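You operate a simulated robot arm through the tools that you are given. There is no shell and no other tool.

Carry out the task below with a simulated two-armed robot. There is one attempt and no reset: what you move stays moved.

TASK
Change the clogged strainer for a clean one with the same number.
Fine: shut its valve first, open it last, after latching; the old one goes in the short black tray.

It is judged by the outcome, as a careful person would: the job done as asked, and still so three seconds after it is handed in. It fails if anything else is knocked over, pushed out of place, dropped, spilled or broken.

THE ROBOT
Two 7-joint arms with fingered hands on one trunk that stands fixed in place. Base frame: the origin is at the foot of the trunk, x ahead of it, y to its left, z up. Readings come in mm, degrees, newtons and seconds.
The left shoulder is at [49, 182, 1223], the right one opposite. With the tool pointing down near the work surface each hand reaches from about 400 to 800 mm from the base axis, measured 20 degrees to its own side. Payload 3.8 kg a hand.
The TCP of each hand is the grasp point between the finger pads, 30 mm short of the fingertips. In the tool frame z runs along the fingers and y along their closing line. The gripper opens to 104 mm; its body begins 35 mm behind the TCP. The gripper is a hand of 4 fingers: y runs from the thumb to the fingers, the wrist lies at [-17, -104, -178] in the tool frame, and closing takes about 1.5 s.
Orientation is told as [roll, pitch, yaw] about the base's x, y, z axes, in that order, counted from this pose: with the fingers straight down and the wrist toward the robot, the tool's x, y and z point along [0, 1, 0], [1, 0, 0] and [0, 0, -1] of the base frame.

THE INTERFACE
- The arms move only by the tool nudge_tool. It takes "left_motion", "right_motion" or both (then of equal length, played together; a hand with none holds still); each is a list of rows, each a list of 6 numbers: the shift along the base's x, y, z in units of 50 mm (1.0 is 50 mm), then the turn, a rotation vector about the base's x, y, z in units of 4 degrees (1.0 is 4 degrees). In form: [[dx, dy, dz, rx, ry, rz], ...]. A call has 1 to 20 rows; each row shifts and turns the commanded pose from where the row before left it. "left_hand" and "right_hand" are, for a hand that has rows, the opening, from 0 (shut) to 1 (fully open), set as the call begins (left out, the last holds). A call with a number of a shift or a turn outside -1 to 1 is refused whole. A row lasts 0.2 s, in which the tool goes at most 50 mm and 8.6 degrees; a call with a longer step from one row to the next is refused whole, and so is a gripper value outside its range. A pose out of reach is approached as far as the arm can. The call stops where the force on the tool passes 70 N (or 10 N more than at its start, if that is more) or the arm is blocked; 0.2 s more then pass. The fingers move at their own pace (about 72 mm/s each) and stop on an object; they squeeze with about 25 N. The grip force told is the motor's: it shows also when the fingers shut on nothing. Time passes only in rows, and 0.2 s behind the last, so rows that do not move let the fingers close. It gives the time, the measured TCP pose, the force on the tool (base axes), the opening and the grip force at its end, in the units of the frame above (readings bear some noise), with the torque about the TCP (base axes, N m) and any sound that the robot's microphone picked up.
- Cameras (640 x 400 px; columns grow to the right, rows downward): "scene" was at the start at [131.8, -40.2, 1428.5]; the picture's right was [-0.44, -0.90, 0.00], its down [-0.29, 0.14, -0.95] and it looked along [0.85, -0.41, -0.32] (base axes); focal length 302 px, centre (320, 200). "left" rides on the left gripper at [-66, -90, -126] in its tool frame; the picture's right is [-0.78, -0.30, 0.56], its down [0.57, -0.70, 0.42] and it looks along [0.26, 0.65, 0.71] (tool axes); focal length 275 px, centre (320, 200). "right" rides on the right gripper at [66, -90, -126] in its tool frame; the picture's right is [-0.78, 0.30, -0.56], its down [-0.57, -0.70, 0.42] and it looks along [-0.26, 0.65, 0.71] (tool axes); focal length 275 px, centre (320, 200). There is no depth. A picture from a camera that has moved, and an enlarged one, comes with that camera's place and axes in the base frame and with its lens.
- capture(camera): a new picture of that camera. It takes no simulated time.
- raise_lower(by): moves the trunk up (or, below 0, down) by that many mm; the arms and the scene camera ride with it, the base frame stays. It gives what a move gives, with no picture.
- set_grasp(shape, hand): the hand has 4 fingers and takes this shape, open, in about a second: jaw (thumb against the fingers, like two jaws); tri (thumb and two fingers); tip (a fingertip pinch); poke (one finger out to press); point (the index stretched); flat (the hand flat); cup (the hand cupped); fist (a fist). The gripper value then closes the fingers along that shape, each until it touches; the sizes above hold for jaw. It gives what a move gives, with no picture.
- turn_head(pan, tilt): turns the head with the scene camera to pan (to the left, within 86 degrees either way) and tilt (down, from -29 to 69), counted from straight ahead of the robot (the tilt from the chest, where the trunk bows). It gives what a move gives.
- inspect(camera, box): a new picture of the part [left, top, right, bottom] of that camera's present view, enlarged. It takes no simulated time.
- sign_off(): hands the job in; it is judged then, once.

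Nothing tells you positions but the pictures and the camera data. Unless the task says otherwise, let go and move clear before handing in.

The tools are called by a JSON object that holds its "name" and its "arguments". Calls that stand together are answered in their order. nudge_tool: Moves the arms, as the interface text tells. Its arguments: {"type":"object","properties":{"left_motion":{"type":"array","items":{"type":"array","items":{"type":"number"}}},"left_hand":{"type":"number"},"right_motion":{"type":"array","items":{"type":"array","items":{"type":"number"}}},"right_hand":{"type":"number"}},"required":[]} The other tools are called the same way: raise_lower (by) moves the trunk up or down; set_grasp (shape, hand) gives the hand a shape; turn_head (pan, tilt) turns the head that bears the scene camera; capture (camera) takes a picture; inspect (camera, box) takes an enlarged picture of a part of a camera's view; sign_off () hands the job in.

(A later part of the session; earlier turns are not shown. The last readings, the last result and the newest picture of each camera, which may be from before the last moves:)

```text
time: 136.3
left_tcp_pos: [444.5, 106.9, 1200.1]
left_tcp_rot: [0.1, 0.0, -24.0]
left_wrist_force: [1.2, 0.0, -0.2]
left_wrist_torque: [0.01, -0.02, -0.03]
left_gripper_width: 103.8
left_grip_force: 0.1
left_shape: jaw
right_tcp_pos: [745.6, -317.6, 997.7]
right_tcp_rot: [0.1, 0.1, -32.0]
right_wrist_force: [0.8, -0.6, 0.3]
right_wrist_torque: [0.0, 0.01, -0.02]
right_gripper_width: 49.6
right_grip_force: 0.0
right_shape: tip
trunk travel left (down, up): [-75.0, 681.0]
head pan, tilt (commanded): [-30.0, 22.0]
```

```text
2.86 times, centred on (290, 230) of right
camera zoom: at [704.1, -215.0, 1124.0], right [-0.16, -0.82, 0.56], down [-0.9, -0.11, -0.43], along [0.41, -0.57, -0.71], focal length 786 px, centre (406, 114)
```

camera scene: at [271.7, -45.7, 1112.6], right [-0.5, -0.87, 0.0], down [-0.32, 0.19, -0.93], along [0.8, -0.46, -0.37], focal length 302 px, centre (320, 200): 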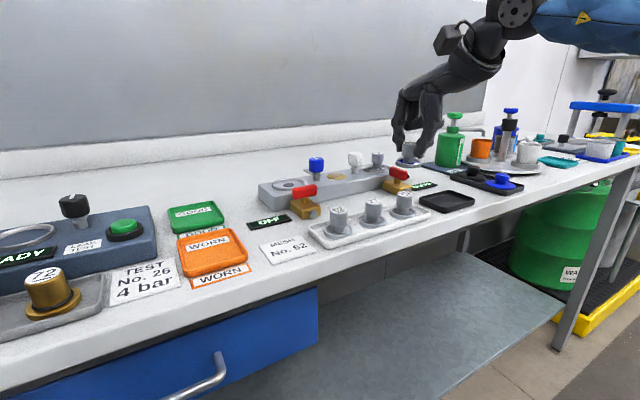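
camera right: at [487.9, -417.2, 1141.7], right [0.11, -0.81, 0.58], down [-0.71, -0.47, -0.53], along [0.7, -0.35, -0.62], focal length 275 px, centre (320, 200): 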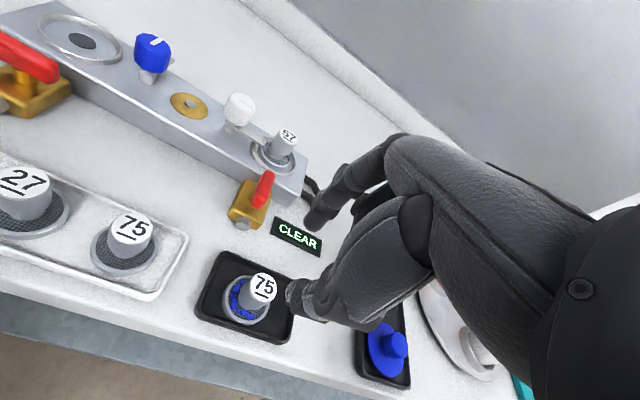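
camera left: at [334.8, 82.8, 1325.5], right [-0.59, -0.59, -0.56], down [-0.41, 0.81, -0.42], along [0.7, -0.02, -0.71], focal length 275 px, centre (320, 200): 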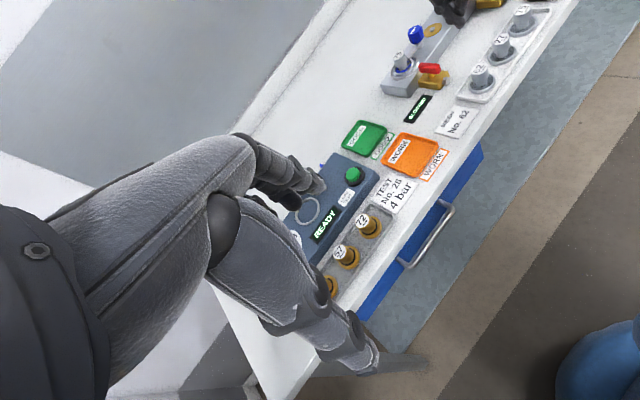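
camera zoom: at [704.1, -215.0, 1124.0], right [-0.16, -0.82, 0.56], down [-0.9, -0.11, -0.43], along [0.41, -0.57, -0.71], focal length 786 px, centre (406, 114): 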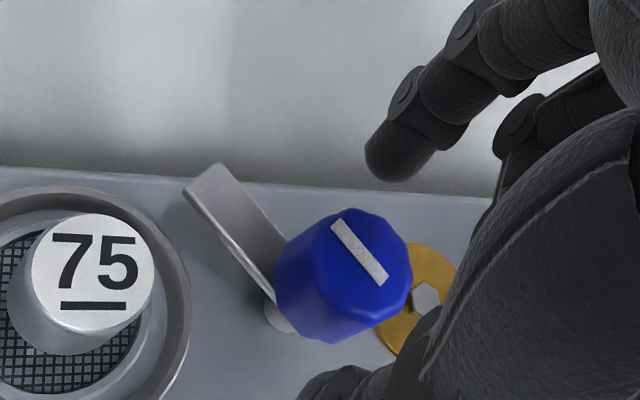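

The arm is about 40° back. Second stroke: I'll lower, grip and turn.

{"name": "nudge_tool", "arguments": {"right_motion": [[0.04, 0.03, -0.16, 0, 0, 0], [0, 0, -0.16, 0, 0, 0], [0, 0, 0, 0, 0, 0]]}}

{"name": "nudge_tool", "arguments": {"right_motion": [[0, 0, 0, 0, 0, 0], [0, 0, 0, 0, 0, 0], [0, 0, 0, 0, 0, 0], [0, 0, 0, 0, 0, 0]], "right_hand": 0.1}}

{"name": "nudge_tool", "arguments": {"right_motion": [[0.006, 0, 0, 0, 0, 1], [0.006, 0, 0, 0, 0, 1], [0.006, 0, 0, 0, 0, 1], [0.006, 0, 0, 0, 0, 1], [0.006, 0, 0, 0, 0, 1], [0, 0, 0, 0, 0, 0]]}}

{"name": "inspect", "arguments": {"camera": "scene", "box": [260, 130, 360, 200]}}

{"name": "inspect", "arguments": {"camera": "left", "box": [370, 0, 490, 90]}}

```text
time: 137.2
left_tcp_pos: [443.7, 108.4, 1200.4]
left_tcp_rot: [-0.1, 0.0, -23.9]
left_wrist_force: [0.4, -0.5, -0.1]
left_wrist_torque: [-0.01, -0.01, -0.01]
left_gripper_width: 103.7
left_grip_force: 0.0
left_shape: jaw
right_tcp_pos: [747.5, -317.0, 981.8]
right_tcp_rot: [0.1, -0.2, -32.1]
right_wrist_force: [0.4, 0.3, 0.1]
right_wrist_torque: [0.0, 0.0, -0.01]
right_gripper_width: 49.5
right_grip_force: 0.0
right_shape: tip
trunk travel left (down, up): [-75.0, 681.0]
head pan, tilt (commanded): [-30.0, 22.0]
```

```text
time: 138.2
left_tcp_pos: [444.5, 106.8, 1200.7]
left_tcp_rot: [-0.1, 0.0, -23.8]
left_wrist_force: [-0.4, 0.4, -0.7]
left_wrist_torque: [0.01, 0.0, 0.02]
left_gripper_width: 103.7
left_grip_force: 0.1
left_shape: jaw
right_tcp_pos: [748.8, -316.1, 980.6]
right_tcp_rot: [0.1, 0.1, -31.9]
right_wrist_force: [3.8, 3.8, -1.2]
right_wrist_torque: [0.12, -0.12, 0.02]
right_gripper_width: 21.1
right_grip_force: 24.7
right_shape: tip
trunk travel left (down, up): [-75.0, 681.0]
head pan, tilt (commanded): [-30.0, 22.0]
```

```text
time: 139.6
left_tcp_pos: [444.1, 108.5, 1201.4]
left_tcp_rot: [-0.1, 0.0, -24.0]
left_wrist_force: [0.6, -0.3, -0.7]
left_wrist_torque: [0.01, 0.0, -0.01]
left_gripper_width: 103.6
left_grip_force: 0.0
left_shape: jaw
right_tcp_pos: [749.7, -315.5, 981.4]
right_tcp_rot: [0.1, 0.0, -11.9]
right_wrist_force: [-3.0, 4.3, -2.3]
right_wrist_torque: [0.08, 0.08, 0.04]
right_gripper_width: 20.3
right_grip_force: 24.7
right_shape: tip
trunk travel left (down, up): [-75.0, 681.0]
head pan, tilt (commanded): [-30.0, 22.0]
```

```text
5.71 times, centred on (310, 165) of scene
camera zoom: at [271.5, -45.4, 1112.6], right [-0.5, -0.87, 0.0], down [-0.32, 0.19, -0.93], along [0.8, -0.46, -0.37], focal length 1723 px, centre (377, 400)
```

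zoom: 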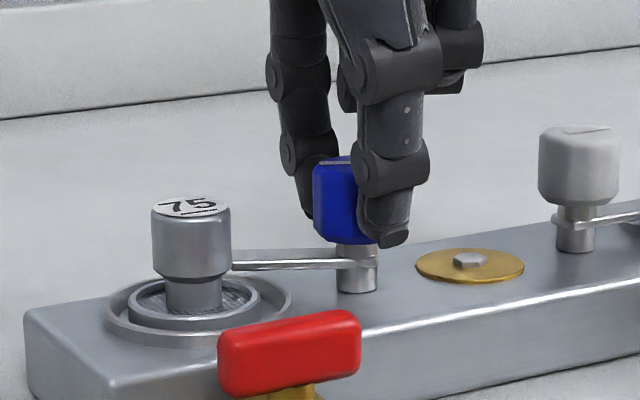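

```text
4.44 times, centred on (430, 45) of left
camera zoom: at [334.8, 83.1, 1325.7], right [-0.59, -0.59, -0.56], down [-0.41, 0.81, -0.42], along [0.7, -0.02, -0.71], focal length 1224 px, centre (-169, 889)
```

zoom: 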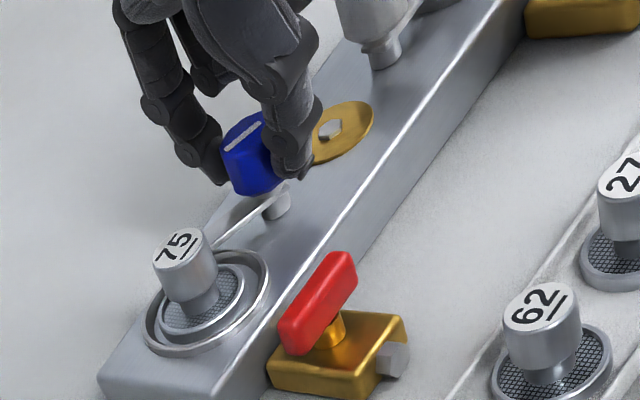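

About 30° to go. I'll continue.

{"name": "nudge_tool", "arguments": {"right_motion": [[0.004, 0, 0, 0, 0, 1], [0.004, 0, 0, 0, 0, 1], [0.004, 0, 0, 0, 0, 1], [0.004, 0, 0, 0, 0, 1], [0.004, 0, 0, 0, 0, 1], [0, 0, 0, 0, 0, 0]]}}

{"name": "inspect", "arguments": {"camera": "scene", "box": [260, 130, 360, 200]}}

{"name": "inspect", "arguments": {"camera": "left", "box": [370, 0, 490, 90]}}

{"name": "inspect", "arguments": {"camera": "right", "box": [180, 160, 360, 300]}}

```text
time: 140.9
left_tcp_pos: [444.1, 107.5, 1200.2]
left_tcp_rot: [0.0, 0.0, -23.8]
left_wrist_force: [-0.5, 0.7, 0.7]
left_wrist_torque: [-0.02, -0.01, 0.03]
left_gripper_width: 103.7
left_grip_force: 0.0
left_shape: jaw
right_tcp_pos: [750.0, -316.5, 980.6]
right_tcp_rot: [0.0, 0.0, 8.1]
right_wrist_force: [-7.1, 4.7, -4.5]
right_wrist_torque: [0.1, 0.14, 0.02]
right_gripper_width: 20.1
right_grip_force: 25.1
right_shape: tip
trunk travel left (down, up): [-75.0, 681.0]
head pan, tilt (commanded): [-30.0, 22.0]
```

```text
5.71 times, centred on (310, 165) of scene
camera zoom: at [271.3, -45.4, 1112.7], right [-0.5, -0.87, 0.0], down [-0.32, 0.19, -0.93], along [0.8, -0.46, -0.37], focal length 1723 px, centre (377, 400)
```

zoom: 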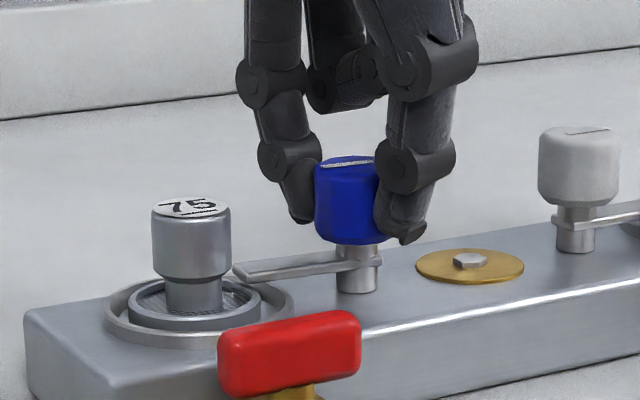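

```text
4.44 times, centred on (430, 45) of left
camera zoom: at [334.5, 83.2, 1325.8], right [-0.59, -0.59, -0.56], down [-0.41, 0.81, -0.43], along [0.7, -0.02, -0.71], focal length 1224 px, centre (-169, 889)
```

zoom: 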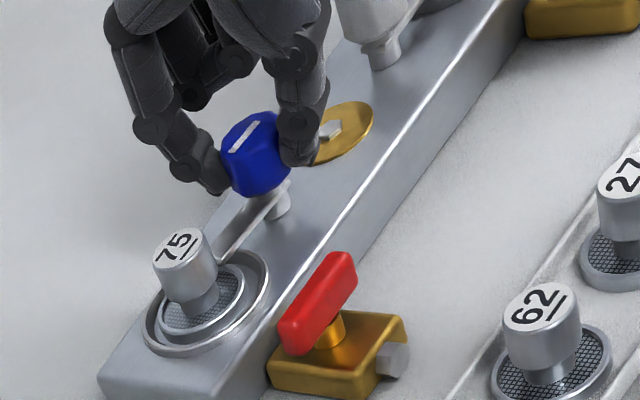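

```text
2.86 times, centred on (270, 230) of right
camera zoom: at [651.9, -264.0, 1107.8], right [0.4, -0.73, 0.56], down [-0.61, -0.67, -0.43], along [0.68, -0.17, -0.71], focal length 786 px, centre (463, 114)
```

zoom: 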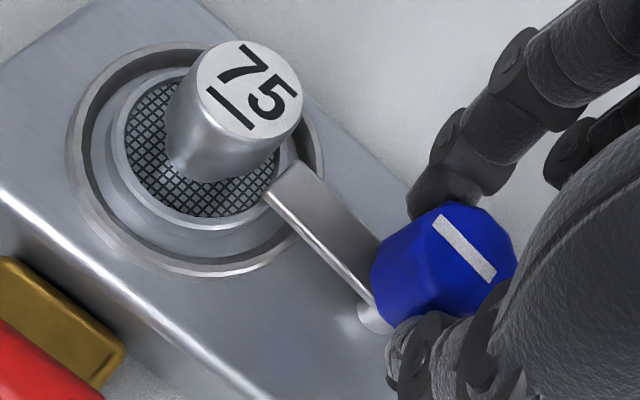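

The arm is about 10° short of closed. I'll take a third short stroke to bring it to its stop.

{"name": "nudge_tool", "arguments": {"right_motion": [[0, 0, 0, 0, 0, 0], [0, 0, 0, 0, 0, 0], [0, -0.01, 0.3, 0, 0, 0], [-0.006, 0, 0, 0, 0, -1], [-0.006, 0, 0, 0, 0, -1], [-0.006, 0, 0, 0, 0, -1], [-0.006, 0, 0, 0, 0, -1], [-0.006, 0, 0, 0, 0, -1], [-0.006, 0, 0, 0, 0, -1], [-0.006, 0, 0, 0, 0, -1], [0, 0, -0.15, 0, 0, 0], [0, 0, -0.15, 0, 0, 0], [0, 0, 0, 0, 0, 0]], "right_hand": 0.48}}

{"name": "nudge_tool", "arguments": {"right_motion": [[0, 0, 0, 0, 0, 0], [0, 0, 0, 0, 0, 0], [0, 0, 0, 0, 0, 0], [0, 0, 0, 0, 0, 0]], "right_hand": 0.1}}

{"name": "nudge_tool", "arguments": {"right_motion": [[0.006, 0, 0, 0, 0, 1], [0.006, 0, 0, 0, 0, 1], [0, 0, 0, 0, 0, 0]]}}

{"name": "inspect", "arguments": {"camera": "left", "box": [370, 0, 490, 90]}}

{"name": "inspect", "arguments": {"camera": "right", "box": [180, 160, 360, 300]}}

```text
time: 143.8
left_tcp_pos: [444.1, 107.2, 1200.4]
left_tcp_rot: [0.0, -0.1, -24.0]
left_wrist_force: [0.5, -0.3, -0.3]
left_wrist_torque: [0.0, -0.01, 0.02]
left_gripper_width: 103.8
left_grip_force: 0.1
left_shape: jaw
right_tcp_pos: [748.7, -315.9, 981.6]
right_tcp_rot: [0.0, 0.0, -19.9]
right_wrist_force: [0.2, -0.5, 0.0]
right_wrist_torque: [-0.01, -0.02, 0.01]
right_gripper_width: 49.7
right_grip_force: 0.2
right_shape: tip
trunk travel left (down, up): [-75.0, 681.0]
head pan, tilt (commanded): [-30.0, 22.0]
```

```text
time: 144.8
left_tcp_pos: [444.3, 108.5, 1201.0]
left_tcp_rot: [0.0, -0.1, -24.0]
left_wrist_force: [-1.0, -0.2, 0.9]
left_wrist_torque: [-0.01, 0.0, 0.05]
left_gripper_width: 103.5
left_grip_force: 0.1
left_shape: jaw
right_tcp_pos: [748.7, -313.7, 980.0]
right_tcp_rot: [0.1, -0.1, -19.8]
right_wrist_force: [2.0, 6.1, -2.6]
right_wrist_torque: [0.09, -0.09, 0.03]
right_gripper_width: 20.6
right_grip_force: 25.3
right_shape: tip
trunk travel left (down, up): [-75.0, 681.0]
head pan, tilt (commanded): [-30.0, 22.0]
```

```text
time: 145.6
left_tcp_pos: [443.6, 107.7, 1201.0]
left_tcp_rot: [0.0, 0.0, -24.0]
left_wrist_force: [-0.2, 0.4, 0.2]
left_wrist_torque: [0.02, -0.02, -0.02]
left_gripper_width: 103.8
left_grip_force: 0.0
left_shape: jaw
right_tcp_pos: [748.0, -316.0, 980.9]
right_tcp_rot: [0.1, -0.1, -11.9]
right_wrist_force: [0.9, 3.9, -0.9]
right_wrist_torque: [0.08, -0.05, -0.13]
right_gripper_width: 21.1
right_grip_force: 25.2
right_shape: tip
trunk travel left (down, up): [-75.0, 681.0]
head pan, tilt (commanded): [-30.0, 22.0]
```

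```text
4.44 times, centred on (430, 45) of left
camera zoom: at [335.1, 83.3, 1325.6], right [-0.59, -0.59, -0.56], down [-0.41, 0.81, -0.43], along [0.7, -0.02, -0.71], focal length 1224 px, centre (-169, 889)
```

zoom: 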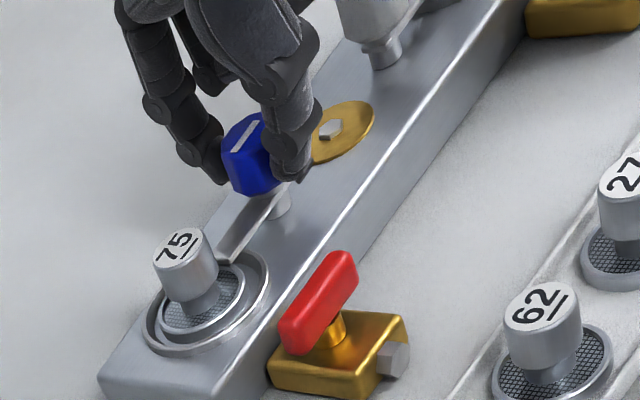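

```text
2.86 times, centred on (270, 230) of right
camera zoom: at [674.5, -233.7, 1107.4], right [0.13, -0.82, 0.56], down [-0.8, -0.41, -0.42], along [0.58, -0.39, -0.71], focal length 786 px, centre (463, 114)
```

zoom: 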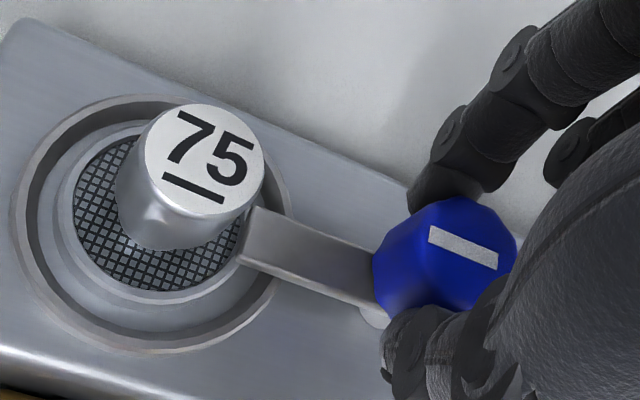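

The torque suggests it's nearing the closed stop. I'll turn another 4° and compare with the original position.

{"name": "nudge_tool", "arguments": {"right_motion": [[0.004, 0, 0, 0, 0, 1], [0, 0, 0, 0, 0, 0]]}}

{"name": "nudge_tool", "arguments": {"right_motion": [[0.004, 0, 0, 0, 0, 1], [0, 0, 0, 0, 0, 0]]}}

{"name": "inspect", "arguments": {"camera": "left", "box": [370, 0, 490, 90]}}

{"name": "inspect", "arguments": {"camera": "right", "box": [180, 160, 360, 300]}}

```text
time: 146.2
left_tcp_pos: [444.4, 108.3, 1200.3]
left_tcp_rot: [0.0, -0.1, -24.0]
left_wrist_force: [0.2, -0.4, -0.2]
left_wrist_torque: [0.01, 0.01, 0.02]
left_gripper_width: 103.4
left_grip_force: 0.1
left_shape: jaw
right_tcp_pos: [751.1, -316.4, 980.4]
right_tcp_rot: [0.1, 0.0, -7.9]
right_wrist_force: [0.1, 2.8, -0.8]
right_wrist_torque: [0.04, 0.0, -0.16]
right_gripper_width: 20.9
right_grip_force: 25.0
right_shape: tip
trunk travel left (down, up): [-75.0, 681.0]
head pan, tilt (commanded): [-30.0, 22.0]
```

```text
time: 146.8
left_tcp_pos: [443.9, 106.6, 1201.2]
left_tcp_rot: [-0.1, 0.0, -24.0]
left_wrist_force: [-0.1, -0.6, -1.6]
left_wrist_torque: [0.03, 0.01, -0.01]
left_gripper_width: 103.8
left_grip_force: 0.1
left_shape: jaw
right_tcp_pos: [748.9, -316.7, 980.7]
right_tcp_rot: [0.0, -0.1, -3.9]
right_wrist_force: [0.1, -0.1, 0.3]
right_wrist_torque: [0.01, 0.03, -0.27]
right_gripper_width: 21.2
right_grip_force: 24.9
right_shape: tip
trunk travel left (down, up): [-75.0, 681.0]
head pan, tilt (commanded): [-30.0, 22.0]
```

```text
4.44 times, centred on (430, 45) of left
camera zoom: at [335.0, 82.6, 1325.7], right [-0.59, -0.59, -0.56], down [-0.41, 0.81, -0.42], along [0.7, -0.02, -0.71], focal length 1224 px, centre (-169, 889)
```

zoom: 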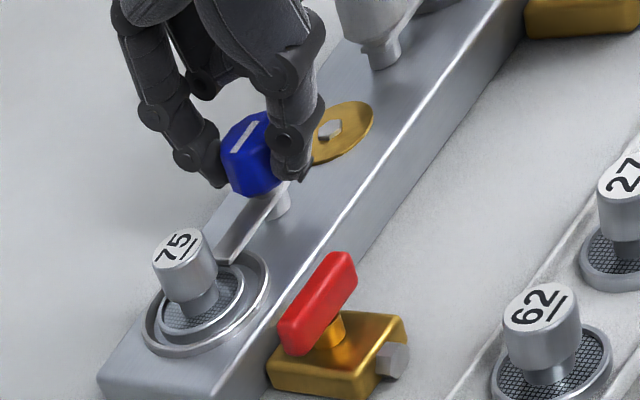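

```text
2.86 times, centred on (270, 230) of right
camera zoom: at [663.9, -245.8, 1107.5], right [0.24, -0.8, 0.56], down [-0.74, -0.52, -0.43], along [0.63, -0.31, -0.71], focal length 786 px, centre (463, 114)
```

zoom: 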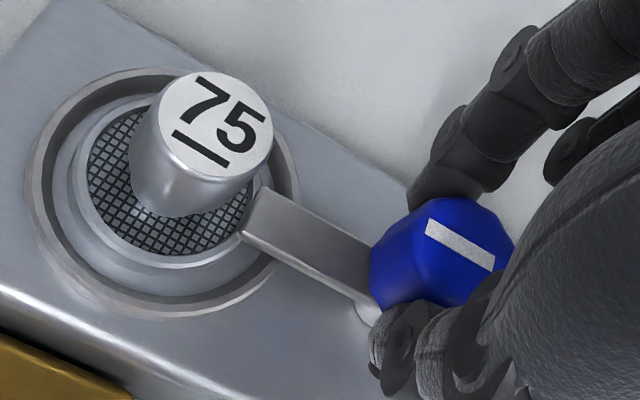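

The torque is building with no more arm movement, so the latch is at its closed stop over the flange. I'll release, rise and compare it with the right-hand latch.

{"name": "nudge_tool", "arguments": {"right_motion": [[0, 0, 0, 0, 0, 0], [0, 0, 0, 0, 0, 0], [0, -0.02, 0.3, 0, 0, 0], [-0.1, -0.1, 0.4, 0, 0, 0], [-0.2, -0.1, 0.2, 0, 0, 1], [0, 0, 0, 0, 0, 0]], "right_hand": 0.48}}

{"name": "inspect", "arguments": {"camera": "scene", "box": [250, 130, 390, 230]}}

{"name": "inspect", "arguments": {"camera": "left", "box": [370, 0, 490, 90]}}

{"name": "capture", "arguments": {"camera": "right"}}

```text
time: 148.2
left_tcp_pos: [444.1, 107.3, 1200.8]
left_tcp_rot: [0.0, 0.0, -24.0]
left_wrist_force: [0.4, -0.4, -1.1]
left_wrist_torque: [0.0, -0.02, 0.03]
left_gripper_width: 103.6
left_grip_force: 0.0
left_shape: jaw
right_tcp_pos: [734.4, -327.3, 1024.6]
right_tcp_rot: [0.1, 0.1, 0.1]
right_wrist_force: [0.8, 0.1, 0.1]
right_wrist_torque: [-0.01, -0.01, -0.03]
right_gripper_width: 49.6
right_grip_force: 0.0
right_shape: tip
trunk travel left (down, up): [-75.0, 681.0]
head pan, tilt (commanded): [-30.0, 22.0]
```

```text
4.00 times, centred on (320, 180) of scene
camera zoom: at [271.8, -45.7, 1112.5], right [-0.5, -0.87, 0.0], down [-0.32, 0.19, -0.93], along [0.8, -0.46, -0.38], focal length 1206 px, centre (320, 280)
```

zoom: 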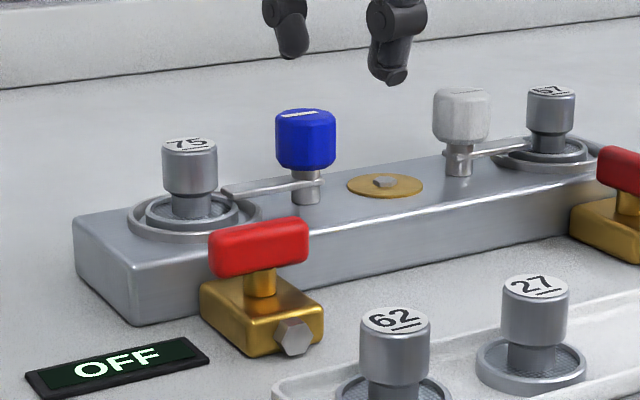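

```text
4.44 times, centred on (430, 45) of left
camera zoom: at [335.1, 82.8, 1325.6], right [-0.59, -0.59, -0.56], down [-0.41, 0.81, -0.42], along [0.7, -0.02, -0.71], focal length 1224 px, centre (-169, 889)
```

zoom: 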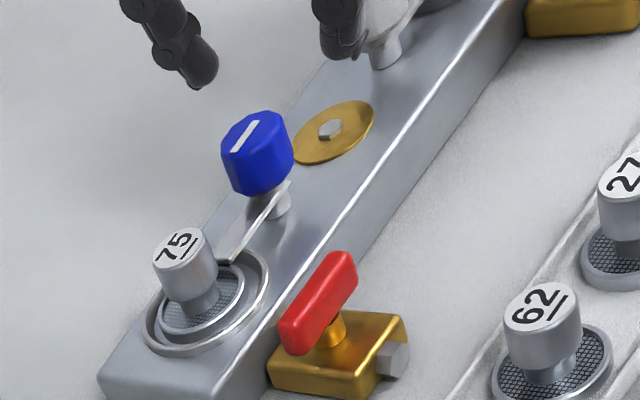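

```text
taken
camera right: at [644.2, -262.6, 1152.4], right [0.3, -0.78, 0.56], down [-0.7, -0.57, -0.43], along [0.65, -0.26, -0.71], focal length 275 px, centre (320, 200)
```

right: 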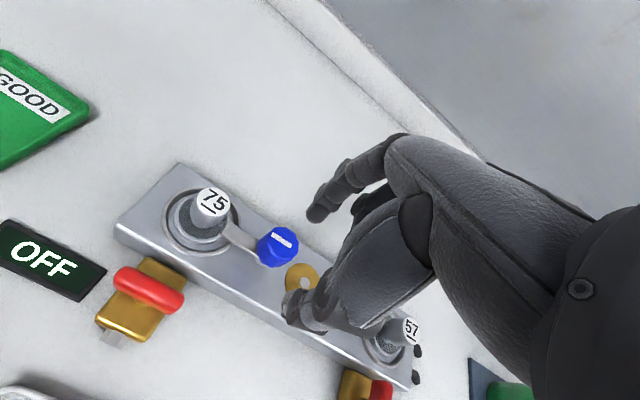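

The arm lies back over the new strainer's flange. I'll zoom in to confirm it matches the original position.

{"name": "inspect", "arguments": {"camera": "left", "box": [385, 20, 457, 65]}}

{"name": "inspect", "arguments": {"camera": "right", "box": [150, 160, 310, 280]}}

{"name": "inspect", "arguments": {"camera": "scene", "box": [265, 140, 335, 185]}}

```text
8.89 times, centred on (421, 42) of left
camera zoom: at [335.1, 82.8, 1325.6], right [-0.59, -0.59, -0.56], down [-0.41, 0.81, -0.42], along [0.7, -0.02, -0.71], focal length 2447 px, centre (-578, 1600)
```

zoom: 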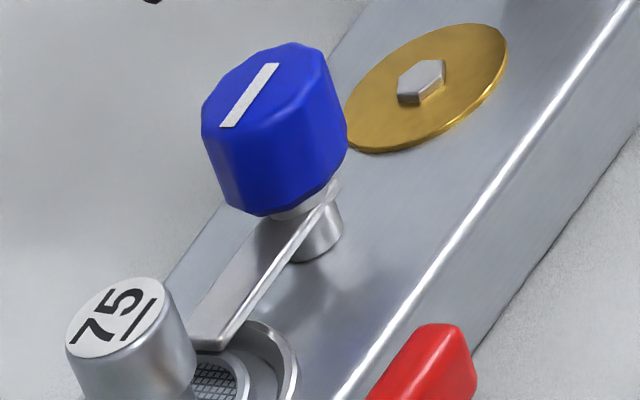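

```text
3.33 times, centred on (230, 220) of right
camera zoom: at [644.2, -262.6, 1152.4], right [0.3, -0.78, 0.56], down [-0.7, -0.57, -0.43], along [0.65, -0.26, -0.71], focal length 918 px, centre (620, 133)
```

zoom: 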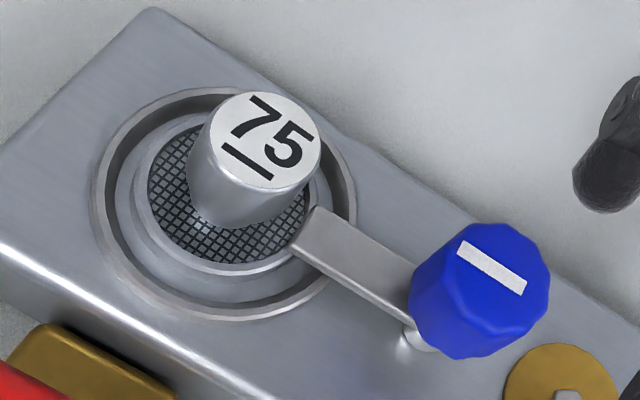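

```text
8.89 times, centred on (300, 162) of scene
camera zoom: at [271.8, -45.7, 1112.5], right [-0.5, -0.87, 0.0], down [-0.32, 0.19, -0.93], along [0.8, -0.46, -0.38], focal length 2680 px, centre (498, 533)
```

zoom: 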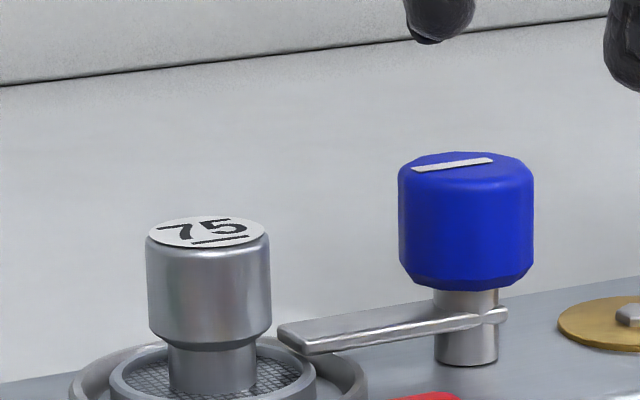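

The latch arm is back in its original closed place to within half a pixel, over the flange. Last is the valve: I'll close the fingers and go to the left of the rack, on the near side of the lever's right end.

{"name": "nudge_tool", "arguments": {"right_motion": [[-0.35, 0.25, 0, 0, 0, 0], [-0.35, 0.25, 0, 0, 0, 0], [-0.35, 0.25, -0.15, 0, 0, 0], [-0.35, 0.26, -0.15, 0, 0, 0], [0, 0, 0, 0, 0, 0], [0, 0, 0, 0, 0, 0], [0, 0, 0, 0, 0, 0], [0, 0, 0, 0, 0, 0]], "right_hand": 0}}

{"name": "inspect", "arguments": {"camera": "scene", "box": [250, 130, 370, 220]}}

{"name": "inspect", "arguments": {"camera": "left", "box": [380, 10, 500, 100]}}

{"name": "inspect", "arguments": {"camera": "right", "box": [220, 140, 400, 280]}}

```text
time: 149.9
left_tcp_pos: [443.3, 107.1, 1200.3]
left_tcp_rot: [0.0, 0.0, -23.9]
left_wrist_force: [-0.5, 0.2, 0.0]
left_wrist_torque: [-0.01, 0.0, -0.03]
left_gripper_width: 103.8
left_grip_force: 0.1
left_shape: jaw
right_tcp_pos: [663.5, -276.1, 1010.8]
right_tcp_rot: [0.1, -0.1, 0.2]
right_wrist_force: [0.4, 0.0, 0.6]
right_wrist_torque: [0.0, -0.03, 0.0]
right_gripper_width: 0.0
right_grip_force: 24.5
right_shape: tip
trunk travel left (down, up): [-75.0, 681.0]
head pan, tilt (commanded): [-30.0, 22.0]
```

```text
4.44 times, centred on (310, 175) of scene
camera zoom: at [271.6, -45.7, 1112.6], right [-0.5, -0.87, 0.0], down [-0.32, 0.19, -0.93], along [0.8, -0.46, -0.37], focal length 1340 px, centre (364, 311)
```

zoom: 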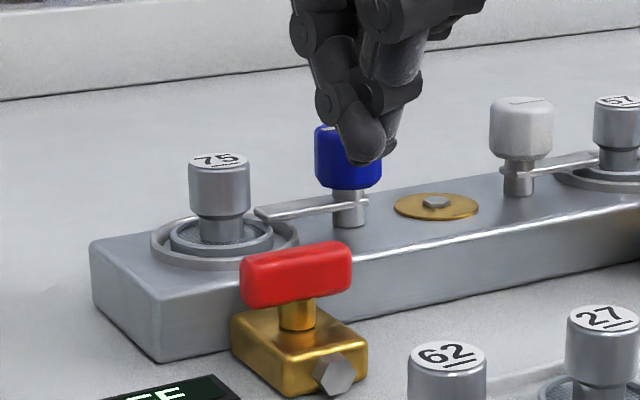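

```text
4.44 times, centred on (440, 55) of left
camera zoom: at [334.9, 82.7, 1325.7], right [-0.59, -0.59, -0.56], down [-0.41, 0.81, -0.42], along [0.7, -0.02, -0.71], focal length 1224 px, centre (-213, 844)
```

zoom: 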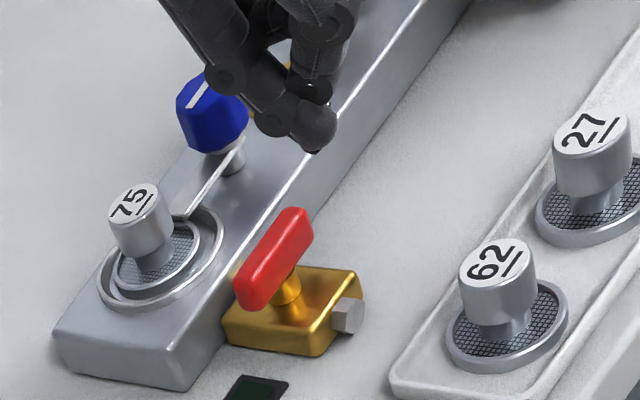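

```text
2.86 times, centred on (310, 210) of right
camera zoom: at [573.8, -210.3, 1138.1], right [0.3, -0.78, 0.56], down [-0.7, -0.57, -0.43], along [0.65, -0.26, -0.71], focal length 786 px, centre (349, 171)
```

zoom: 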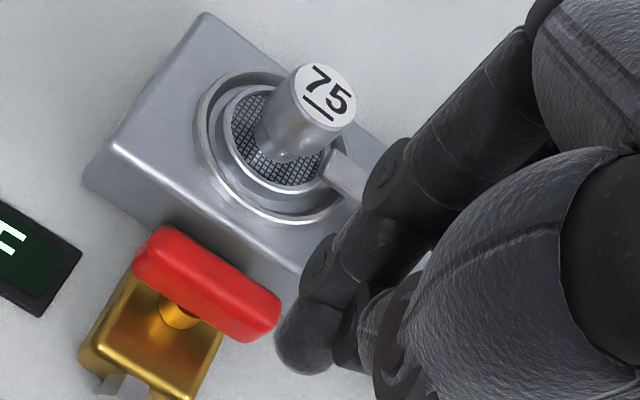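

The tip is on the near side of the lever. I'll shift 4 mm right, lower to lever height and check.

{"name": "nudge_tool", "arguments": {"right_motion": [[-0.04, -0.08, -0.3, 0, 0, 0], [0, 0, -0.3, 0, 0, 0], [0, 0, -0.28, 0, 0, 0], [0, 0, 0, 0, 0, 0]]}}

{"name": "inspect", "arguments": {"camera": "scene", "box": [250, 130, 370, 220]}}

{"name": "inspect", "arguments": {"camera": "left", "box": [380, 10, 500, 100]}}

{"name": "inspect", "arguments": {"camera": "right", "box": [220, 140, 400, 280]}}

```text
time: 150.9
left_tcp_pos: [443.7, 107.8, 1201.1]
left_tcp_rot: [0.0, -0.1, -24.1]
left_wrist_force: [-0.3, -0.1, -0.3]
left_wrist_torque: [0.0, -0.02, 0.04]
left_gripper_width: 103.9
left_grip_force: 0.1
left_shape: jaw
right_tcp_pos: [662.0, -279.4, 966.8]
right_tcp_rot: [0.1, 0.0, 0.1]
right_wrist_force: [-0.6, -0.8, -0.3]
right_wrist_torque: [0.01, -0.03, 0.01]
right_gripper_width: 0.1
right_grip_force: 25.3
right_shape: tip
trunk travel left (down, up): [-75.0, 681.0]
head pan, tilt (commanded): [-30.0, 22.0]
```

```text
4.44 times, centred on (310, 175) of scene
camera zoom: at [271.6, -45.8, 1112.6], right [-0.5, -0.87, 0.0], down [-0.32, 0.19, -0.93], along [0.8, -0.46, -0.37], focal length 1340 px, centre (364, 311)
```

zoom: 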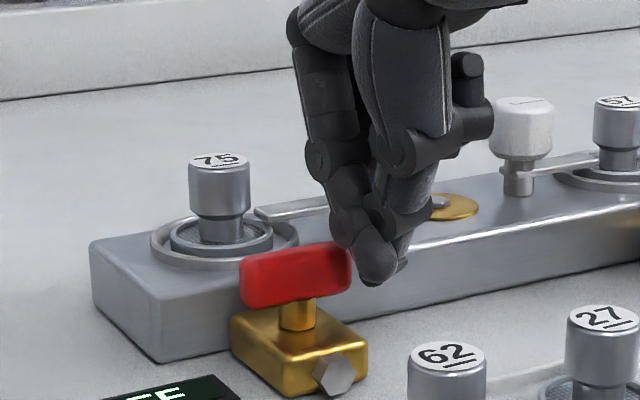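

```text
4.44 times, centred on (440, 55) of left
camera zoom: at [334.8, 82.7, 1325.8], right [-0.59, -0.59, -0.56], down [-0.41, 0.81, -0.42], along [0.7, -0.02, -0.71], focal length 1224 px, centre (-213, 844)
```

zoom: 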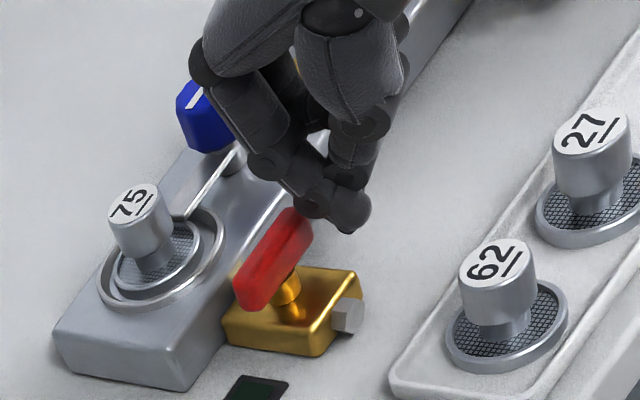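

```text
2.86 times, centred on (310, 210) of right
camera zoom: at [573.2, -215.1, 1093.3], right [0.3, -0.78, 0.56], down [-0.7, -0.57, -0.43], along [0.65, -0.26, -0.71], focal length 786 px, centre (349, 171)
```

zoom: 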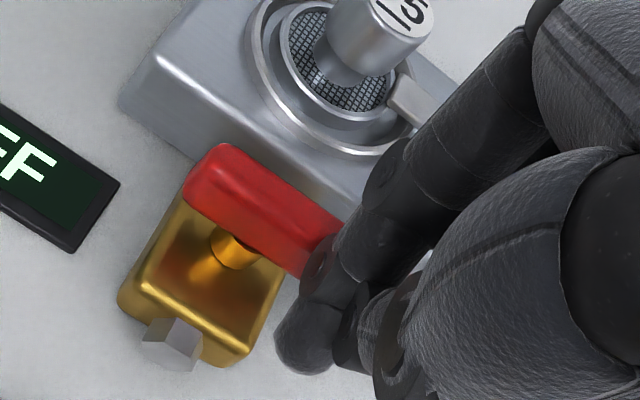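

The tip is beside the lever's right end. I'll push away from the robot in small steps, following the arc.

{"name": "nudge_tool", "arguments": {"right_motion": [[0.1, 0, 0, 0, 0, 0], [0.1, 0, 0, 0, 0, 0], [0.1, -0.02, 0, 0, 0, 0], [0, 0, 0, 0, 0, 0]]}}

{"name": "inspect", "arguments": {"camera": "scene", "box": [250, 130, 370, 220]}}

{"name": "inspect", "arguments": {"camera": "right", "box": [220, 140, 400, 280]}}

```text
time: 151.9
left_tcp_pos: [443.9, 107.3, 1201.9]
left_tcp_rot: [0.0, 0.0, -24.0]
left_wrist_force: [0.1, 0.7, 0.0]
left_wrist_torque: [0.02, -0.04, 0.04]
left_gripper_width: 103.8
left_grip_force: 0.1
left_shape: jaw
right_tcp_pos: [677.6, -281.6, 967.5]
right_tcp_rot: [0.2, 0.0, 0.0]
right_wrist_force: [-0.2, -0.5, -0.2]
right_wrist_torque: [0.0, 0.01, 0.02]
right_gripper_width: 0.2
right_grip_force: 25.4
right_shape: tip
trunk travel left (down, up): [-75.0, 681.0]
head pan, tilt (commanded): [-30.0, 22.0]
```

```text
4.44 times, centred on (310, 175) of scene
camera zoom: at [271.6, -45.8, 1112.6], right [-0.5, -0.87, 0.0], down [-0.32, 0.19, -0.93], along [0.8, -0.46, -0.37], focal length 1340 px, centre (364, 311)
```

zoom: 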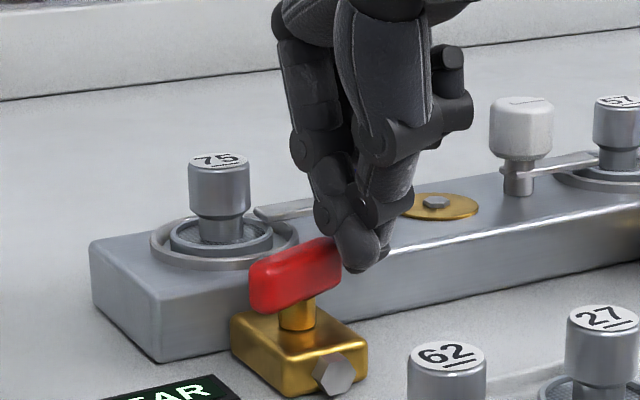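

```text
2.86 times, centred on (310, 210) of right
camera zoom: at [587.6, -216.4, 1093.4], right [0.3, -0.78, 0.56], down [-0.7, -0.57, -0.43], along [0.65, -0.26, -0.71], focal length 786 px, centre (349, 171)
```

zoom: 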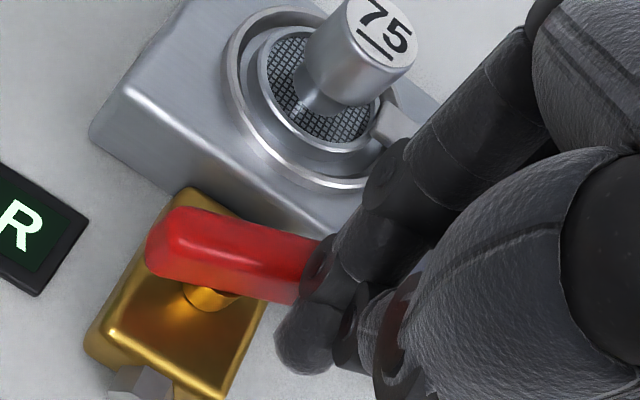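

The lever is turning and the sign already shows "…AR". I'll keep pushing along the arc, staying short of the manifold.

{"name": "nudge_tool", "arguments": {"right_motion": [[0.1, -0.04, 0, 0, 0, 0], [0.1, -0.02, 0, 0, 0, 0], [0.1, 0, 0, 0, 0, 0], [0, 0, 0, 0, 0, 0]]}}

{"name": "inspect", "arguments": {"camera": "scene", "box": [250, 130, 370, 220]}}

{"name": "inspect", "arguments": {"camera": "right", "box": [220, 140, 400, 280]}}

{"name": "inspect", "arguments": {"camera": "left", "box": [380, 10, 500, 100]}}

```text
time: 152.9
left_tcp_pos: [443.1, 106.7, 1199.9]
left_tcp_rot: [0.0, 0.0, -23.9]
left_wrist_force: [0.2, -0.2, 0.0]
left_wrist_torque: [0.01, 0.03, 0.01]
left_gripper_width: 103.8
left_grip_force: 0.1
left_shape: jaw
right_tcp_pos: [693.5, -285.2, 966.1]
right_tcp_rot: [0.1, 0.0, 0.1]
right_wrist_force: [-0.7, 0.4, 0.4]
right_wrist_torque: [-0.01, -0.01, 0.03]
right_gripper_width: 0.0
right_grip_force: 24.6
right_shape: tip
trunk travel left (down, up): [-75.0, 681.0]
head pan, tilt (commanded): [-30.0, 22.0]
```

```text
4.44 times, centred on (310, 175) of scene
camera zoom: at [271.6, -45.8, 1112.6], right [-0.5, -0.87, 0.0], down [-0.32, 0.19, -0.93], along [0.8, -0.46, -0.37], focal length 1340 px, centre (364, 311)
```

zoom: 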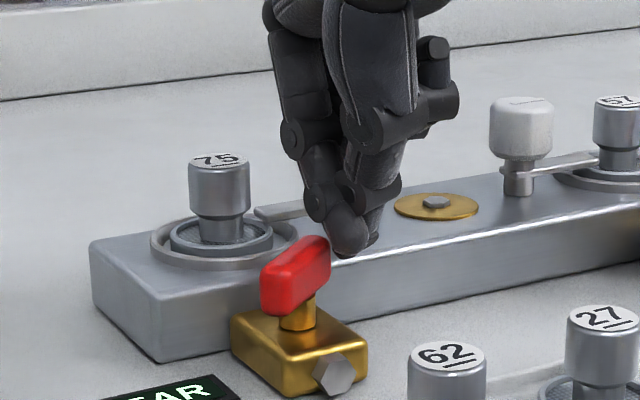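

```text
2.86 times, centred on (310, 210) of right
camera zoom: at [601.8, -219.7, 1093.9], right [0.3, -0.78, 0.56], down [-0.7, -0.57, -0.43], along [0.65, -0.26, -0.71], focal length 786 px, centre (349, 171)
```

zoom: 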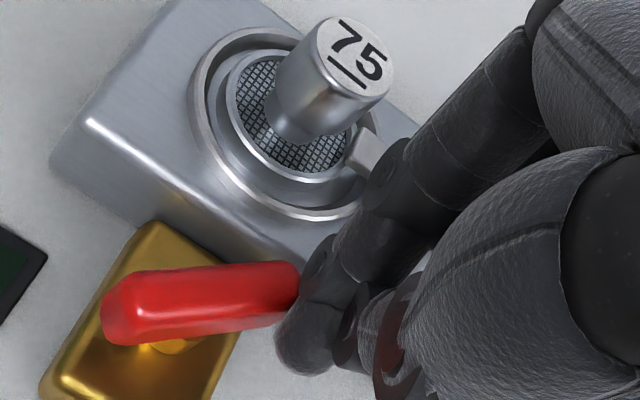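

```text
4.44 times, centred on (440, 55) of left
camera zoom: at [334.9, 82.7, 1325.7], right [-0.59, -0.59, -0.56], down [-0.41, 0.81, -0.42], along [0.7, -0.02, -0.71], focal length 1224 px, centre (-213, 844)
```

zoom: 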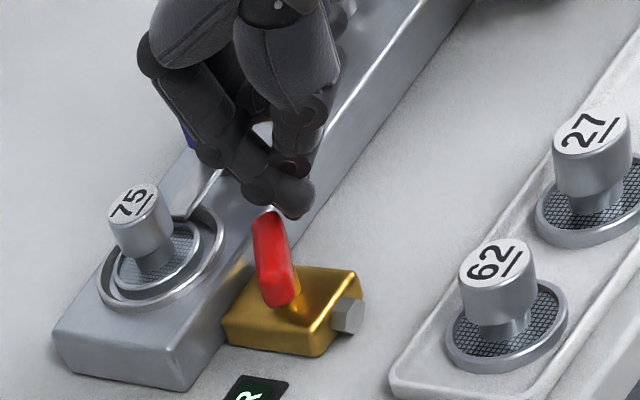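

The lever is about halfway. To finish clear of the manifold I'll lift off and go round to the left side of the lever's near end.

{"name": "nudge_tool", "arguments": {"right_motion": [[0, -0.15, 0, 0, 0, 0], [-0.1, -0.1, 0.4, 0, 0, 0], [-0.2, 0.2, 0.5, 0, 0, 0], [-0.1, 0.7, 0, 0, 0, 0], [0, 0.8, 0, 0, 0, 0], [0, 0, 0, 0, 0, 0]]}}

{"name": "inspect", "arguments": {"camera": "scene", "box": [250, 130, 370, 220]}}

{"name": "inspect", "arguments": {"camera": "right", "box": [220, 140, 420, 300]}}

{"name": "inspect", "arguments": {"camera": "left", "box": [380, 10, 500, 100]}}

```text
time: 154.3
left_tcp_pos: [442.8, 107.3, 1200.7]
left_tcp_rot: [0.0, 0.1, -24.0]
left_wrist_force: [0.1, 0.8, 1.0]
left_wrist_torque: [0.01, -0.02, 0.01]
left_gripper_width: 103.7
left_grip_force: 0.0
left_shape: jaw
right_tcp_pos: [671.8, -212.3, 1012.9]
right_tcp_rot: [0.0, 0.0, 0.0]
right_wrist_force: [-0.5, -0.2, 0.3]
right_wrist_torque: [0.03, 0.0, -0.02]
right_gripper_width: 0.0
right_grip_force: 24.9
right_shape: tip
trunk travel left (down, up): [-75.0, 681.0]
head pan, tilt (commanded): [-30.0, 22.0]
```

```text
4.44 times, centred on (310, 175) of scene
camera zoom: at [271.4, -45.8, 1112.7], right [-0.5, -0.87, 0.0], down [-0.32, 0.19, -0.93], along [0.8, -0.46, -0.37], focal length 1340 px, centre (364, 311)
```

zoom: 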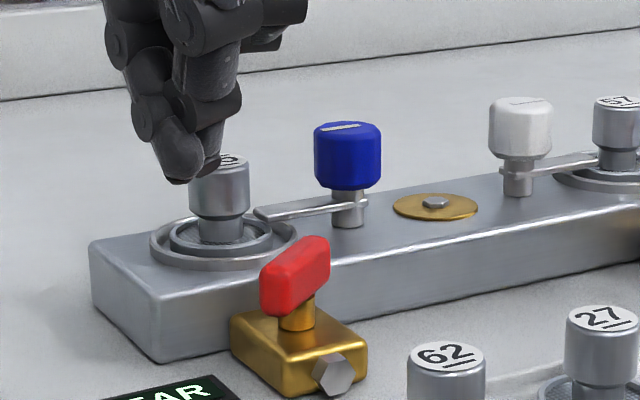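

```text
2.50 times, centred on (320, 220) of right
camera zoom: at [582.0, -146.8, 1139.1], right [0.3, -0.78, 0.56], down [-0.7, -0.57, -0.43], along [0.65, -0.26, -0.71], focal length 688 px, centre (320, 150)
```

zoom: 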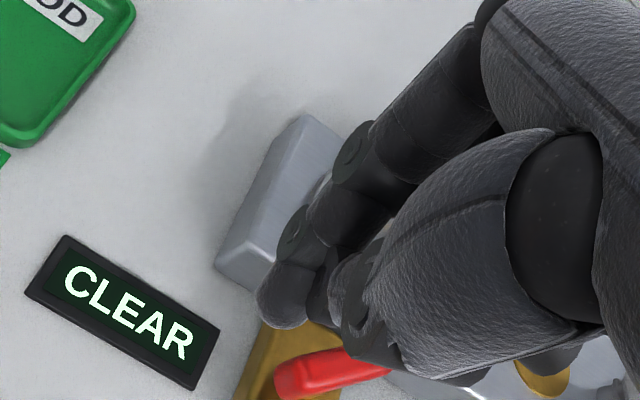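

```text
4.44 times, centred on (440, 55) of left
camera zoom: at [334.6, 82.6, 1325.9], right [-0.59, -0.59, -0.56], down [-0.41, 0.81, -0.42], along [0.7, -0.02, -0.71], focal length 1224 px, centre (-213, 844)
```

zoom: 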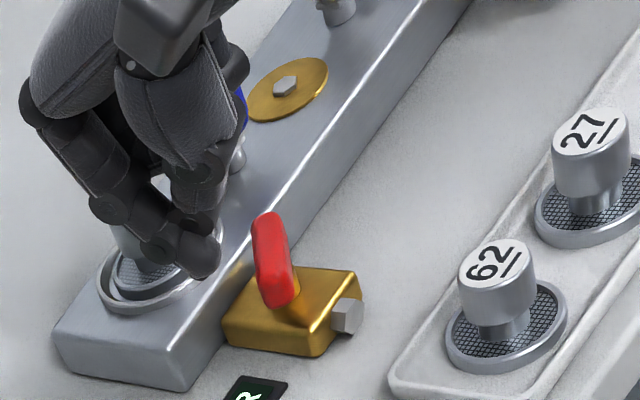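

The sign reads CLEAR, but the lever is only halfway. I'll come down on the left of its near end and push it the rest of the way in line.

{"name": "nudge_tool", "arguments": {"right_motion": [[0.24, -0.04, 0, 0, 0, 0], [0, 0, -0.3, 0, 0, 0], [0, 0, -0.3, 0, 0, 0], [0, 0, -0.32, 0, 0, 0], [0, 0, 0, 0, 0, 0]]}}

{"name": "inspect", "arguments": {"camera": "scene", "box": [250, 130, 370, 220]}}

{"name": "inspect", "arguments": {"camera": "left", "box": [380, 10, 500, 100]}}

{"name": "inspect", "arguments": {"camera": "right", "box": [220, 140, 420, 300]}}

```text
time: 155.6
left_tcp_pos: [444.2, 107.3, 1200.5]
left_tcp_rot: [0.0, 0.0, -23.9]
left_wrist_force: [0.2, -0.5, 0.2]
left_wrist_torque: [-0.02, 0.05, -0.01]
left_gripper_width: 103.9
left_grip_force: 0.0
left_shape: jaw
right_tcp_pos: [682.7, -214.4, 966.9]
right_tcp_rot: [0.1, 0.1, 0.2]
right_wrist_force: [0.5, 0.6, -0.3]
right_wrist_torque: [-0.02, -0.03, 0.02]
right_gripper_width: 0.0
right_grip_force: 25.5
right_shape: tip
trunk travel left (down, up): [-75.0, 681.0]
head pan, tilt (commanded): [-30.0, 22.0]
```

```text
4.44 times, centred on (310, 175) of scene
camera zoom: at [271.6, -45.7, 1112.6], right [-0.5, -0.87, 0.0], down [-0.32, 0.19, -0.93], along [0.8, -0.46, -0.37], focal length 1340 px, centre (364, 311)
```

zoom: 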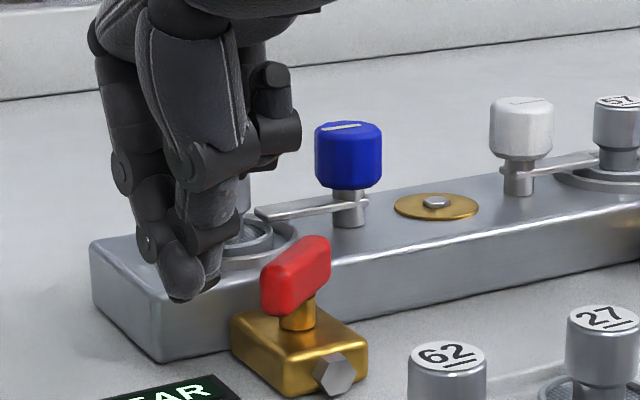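

```text
4.44 times, centred on (440, 55) of left
camera zoom: at [334.8, 82.7, 1325.8], right [-0.59, -0.59, -0.56], down [-0.41, 0.81, -0.42], along [0.7, -0.02, -0.71], focal length 1224 px, centre (-213, 844)
```

zoom: 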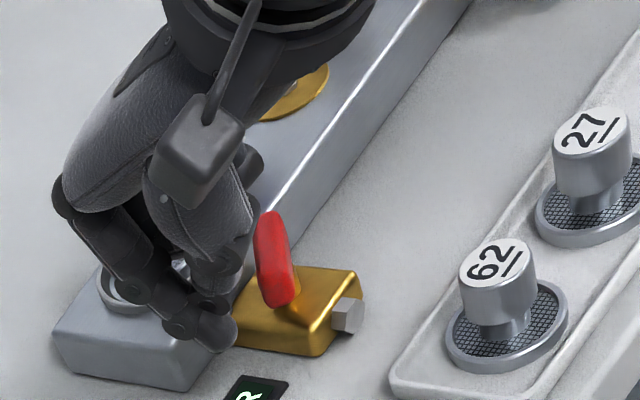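

```text
2.50 times, centred on (320, 220) of right
camera zoom: at [593.2, -149.5, 1093.0], right [0.3, -0.78, 0.56], down [-0.7, -0.57, -0.43], along [0.65, -0.26, -0.71], focal length 688 px, centre (320, 150)
```

zoom: 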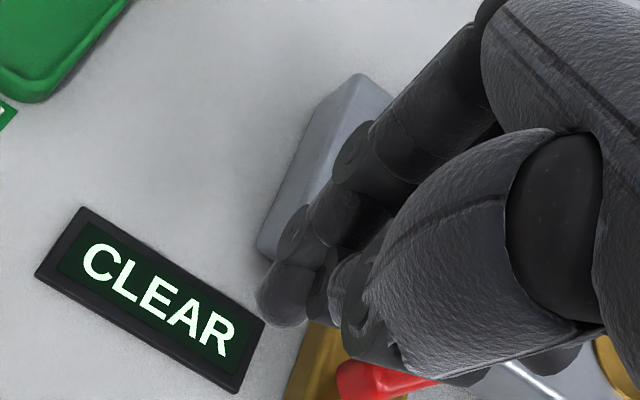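

The tip is left of the lever's near end and clear of the strainer. I'll move in to contact and push towards the robot along the arc.

{"name": "nudge_tool", "arguments": {"right_motion": [[0.05, -0.12, 0, 0, 0, 0], [0.03, -0.12, 0, 0, 0, 0], [-0.04, -0.06, 0, 0, 0, 0], [-0.08, -0.04, 0, 0, 0, 0], [0, 0, 0, 0, 0, 0]]}}

{"name": "inspect", "arguments": {"camera": "scene", "box": [250, 130, 370, 220]}}

{"name": "inspect", "arguments": {"camera": "left", "box": [380, 10, 500, 100]}}

```text
time: 156.8
left_tcp_pos: [444.9, 107.6, 1200.6]
left_tcp_rot: [0.0, 0.0, -24.0]
left_wrist_force: [0.0, 0.5, -0.4]
left_wrist_torque: [0.0, -0.01, -0.03]
left_gripper_width: 103.5
left_grip_force: 0.0
left_shape: jaw
right_tcp_pos: [681.7, -231.6, 965.2]
right_tcp_rot: [0.0, 0.0, 0.2]
right_wrist_force: [0.2, 0.7, -0.1]
right_wrist_torque: [0.07, -0.02, 0.01]
right_gripper_width: 0.0
right_grip_force: 25.1
right_shape: tip
trunk travel left (down, up): [-75.0, 681.0]
head pan, tilt (commanded): [-30.0, 22.0]
```

```text
4.44 times, centred on (310, 175) of scene
camera zoom: at [271.7, -45.6, 1112.6], right [-0.5, -0.87, 0.0], down [-0.32, 0.19, -0.93], along [0.8, -0.46, -0.37], focal length 1340 px, centre (364, 311)
```

zoom: 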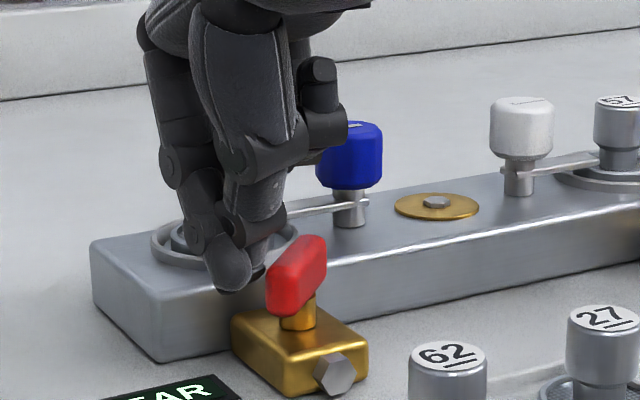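

```text
4.44 times, centred on (440, 55) of left
camera zoom: at [335.0, 82.9, 1325.7], right [-0.59, -0.59, -0.56], down [-0.41, 0.81, -0.42], along [0.7, -0.02, -0.71], focal length 1224 px, centre (-213, 844)
```

zoom: 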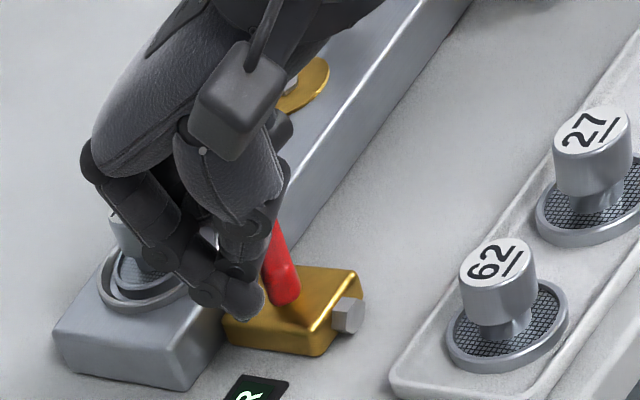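

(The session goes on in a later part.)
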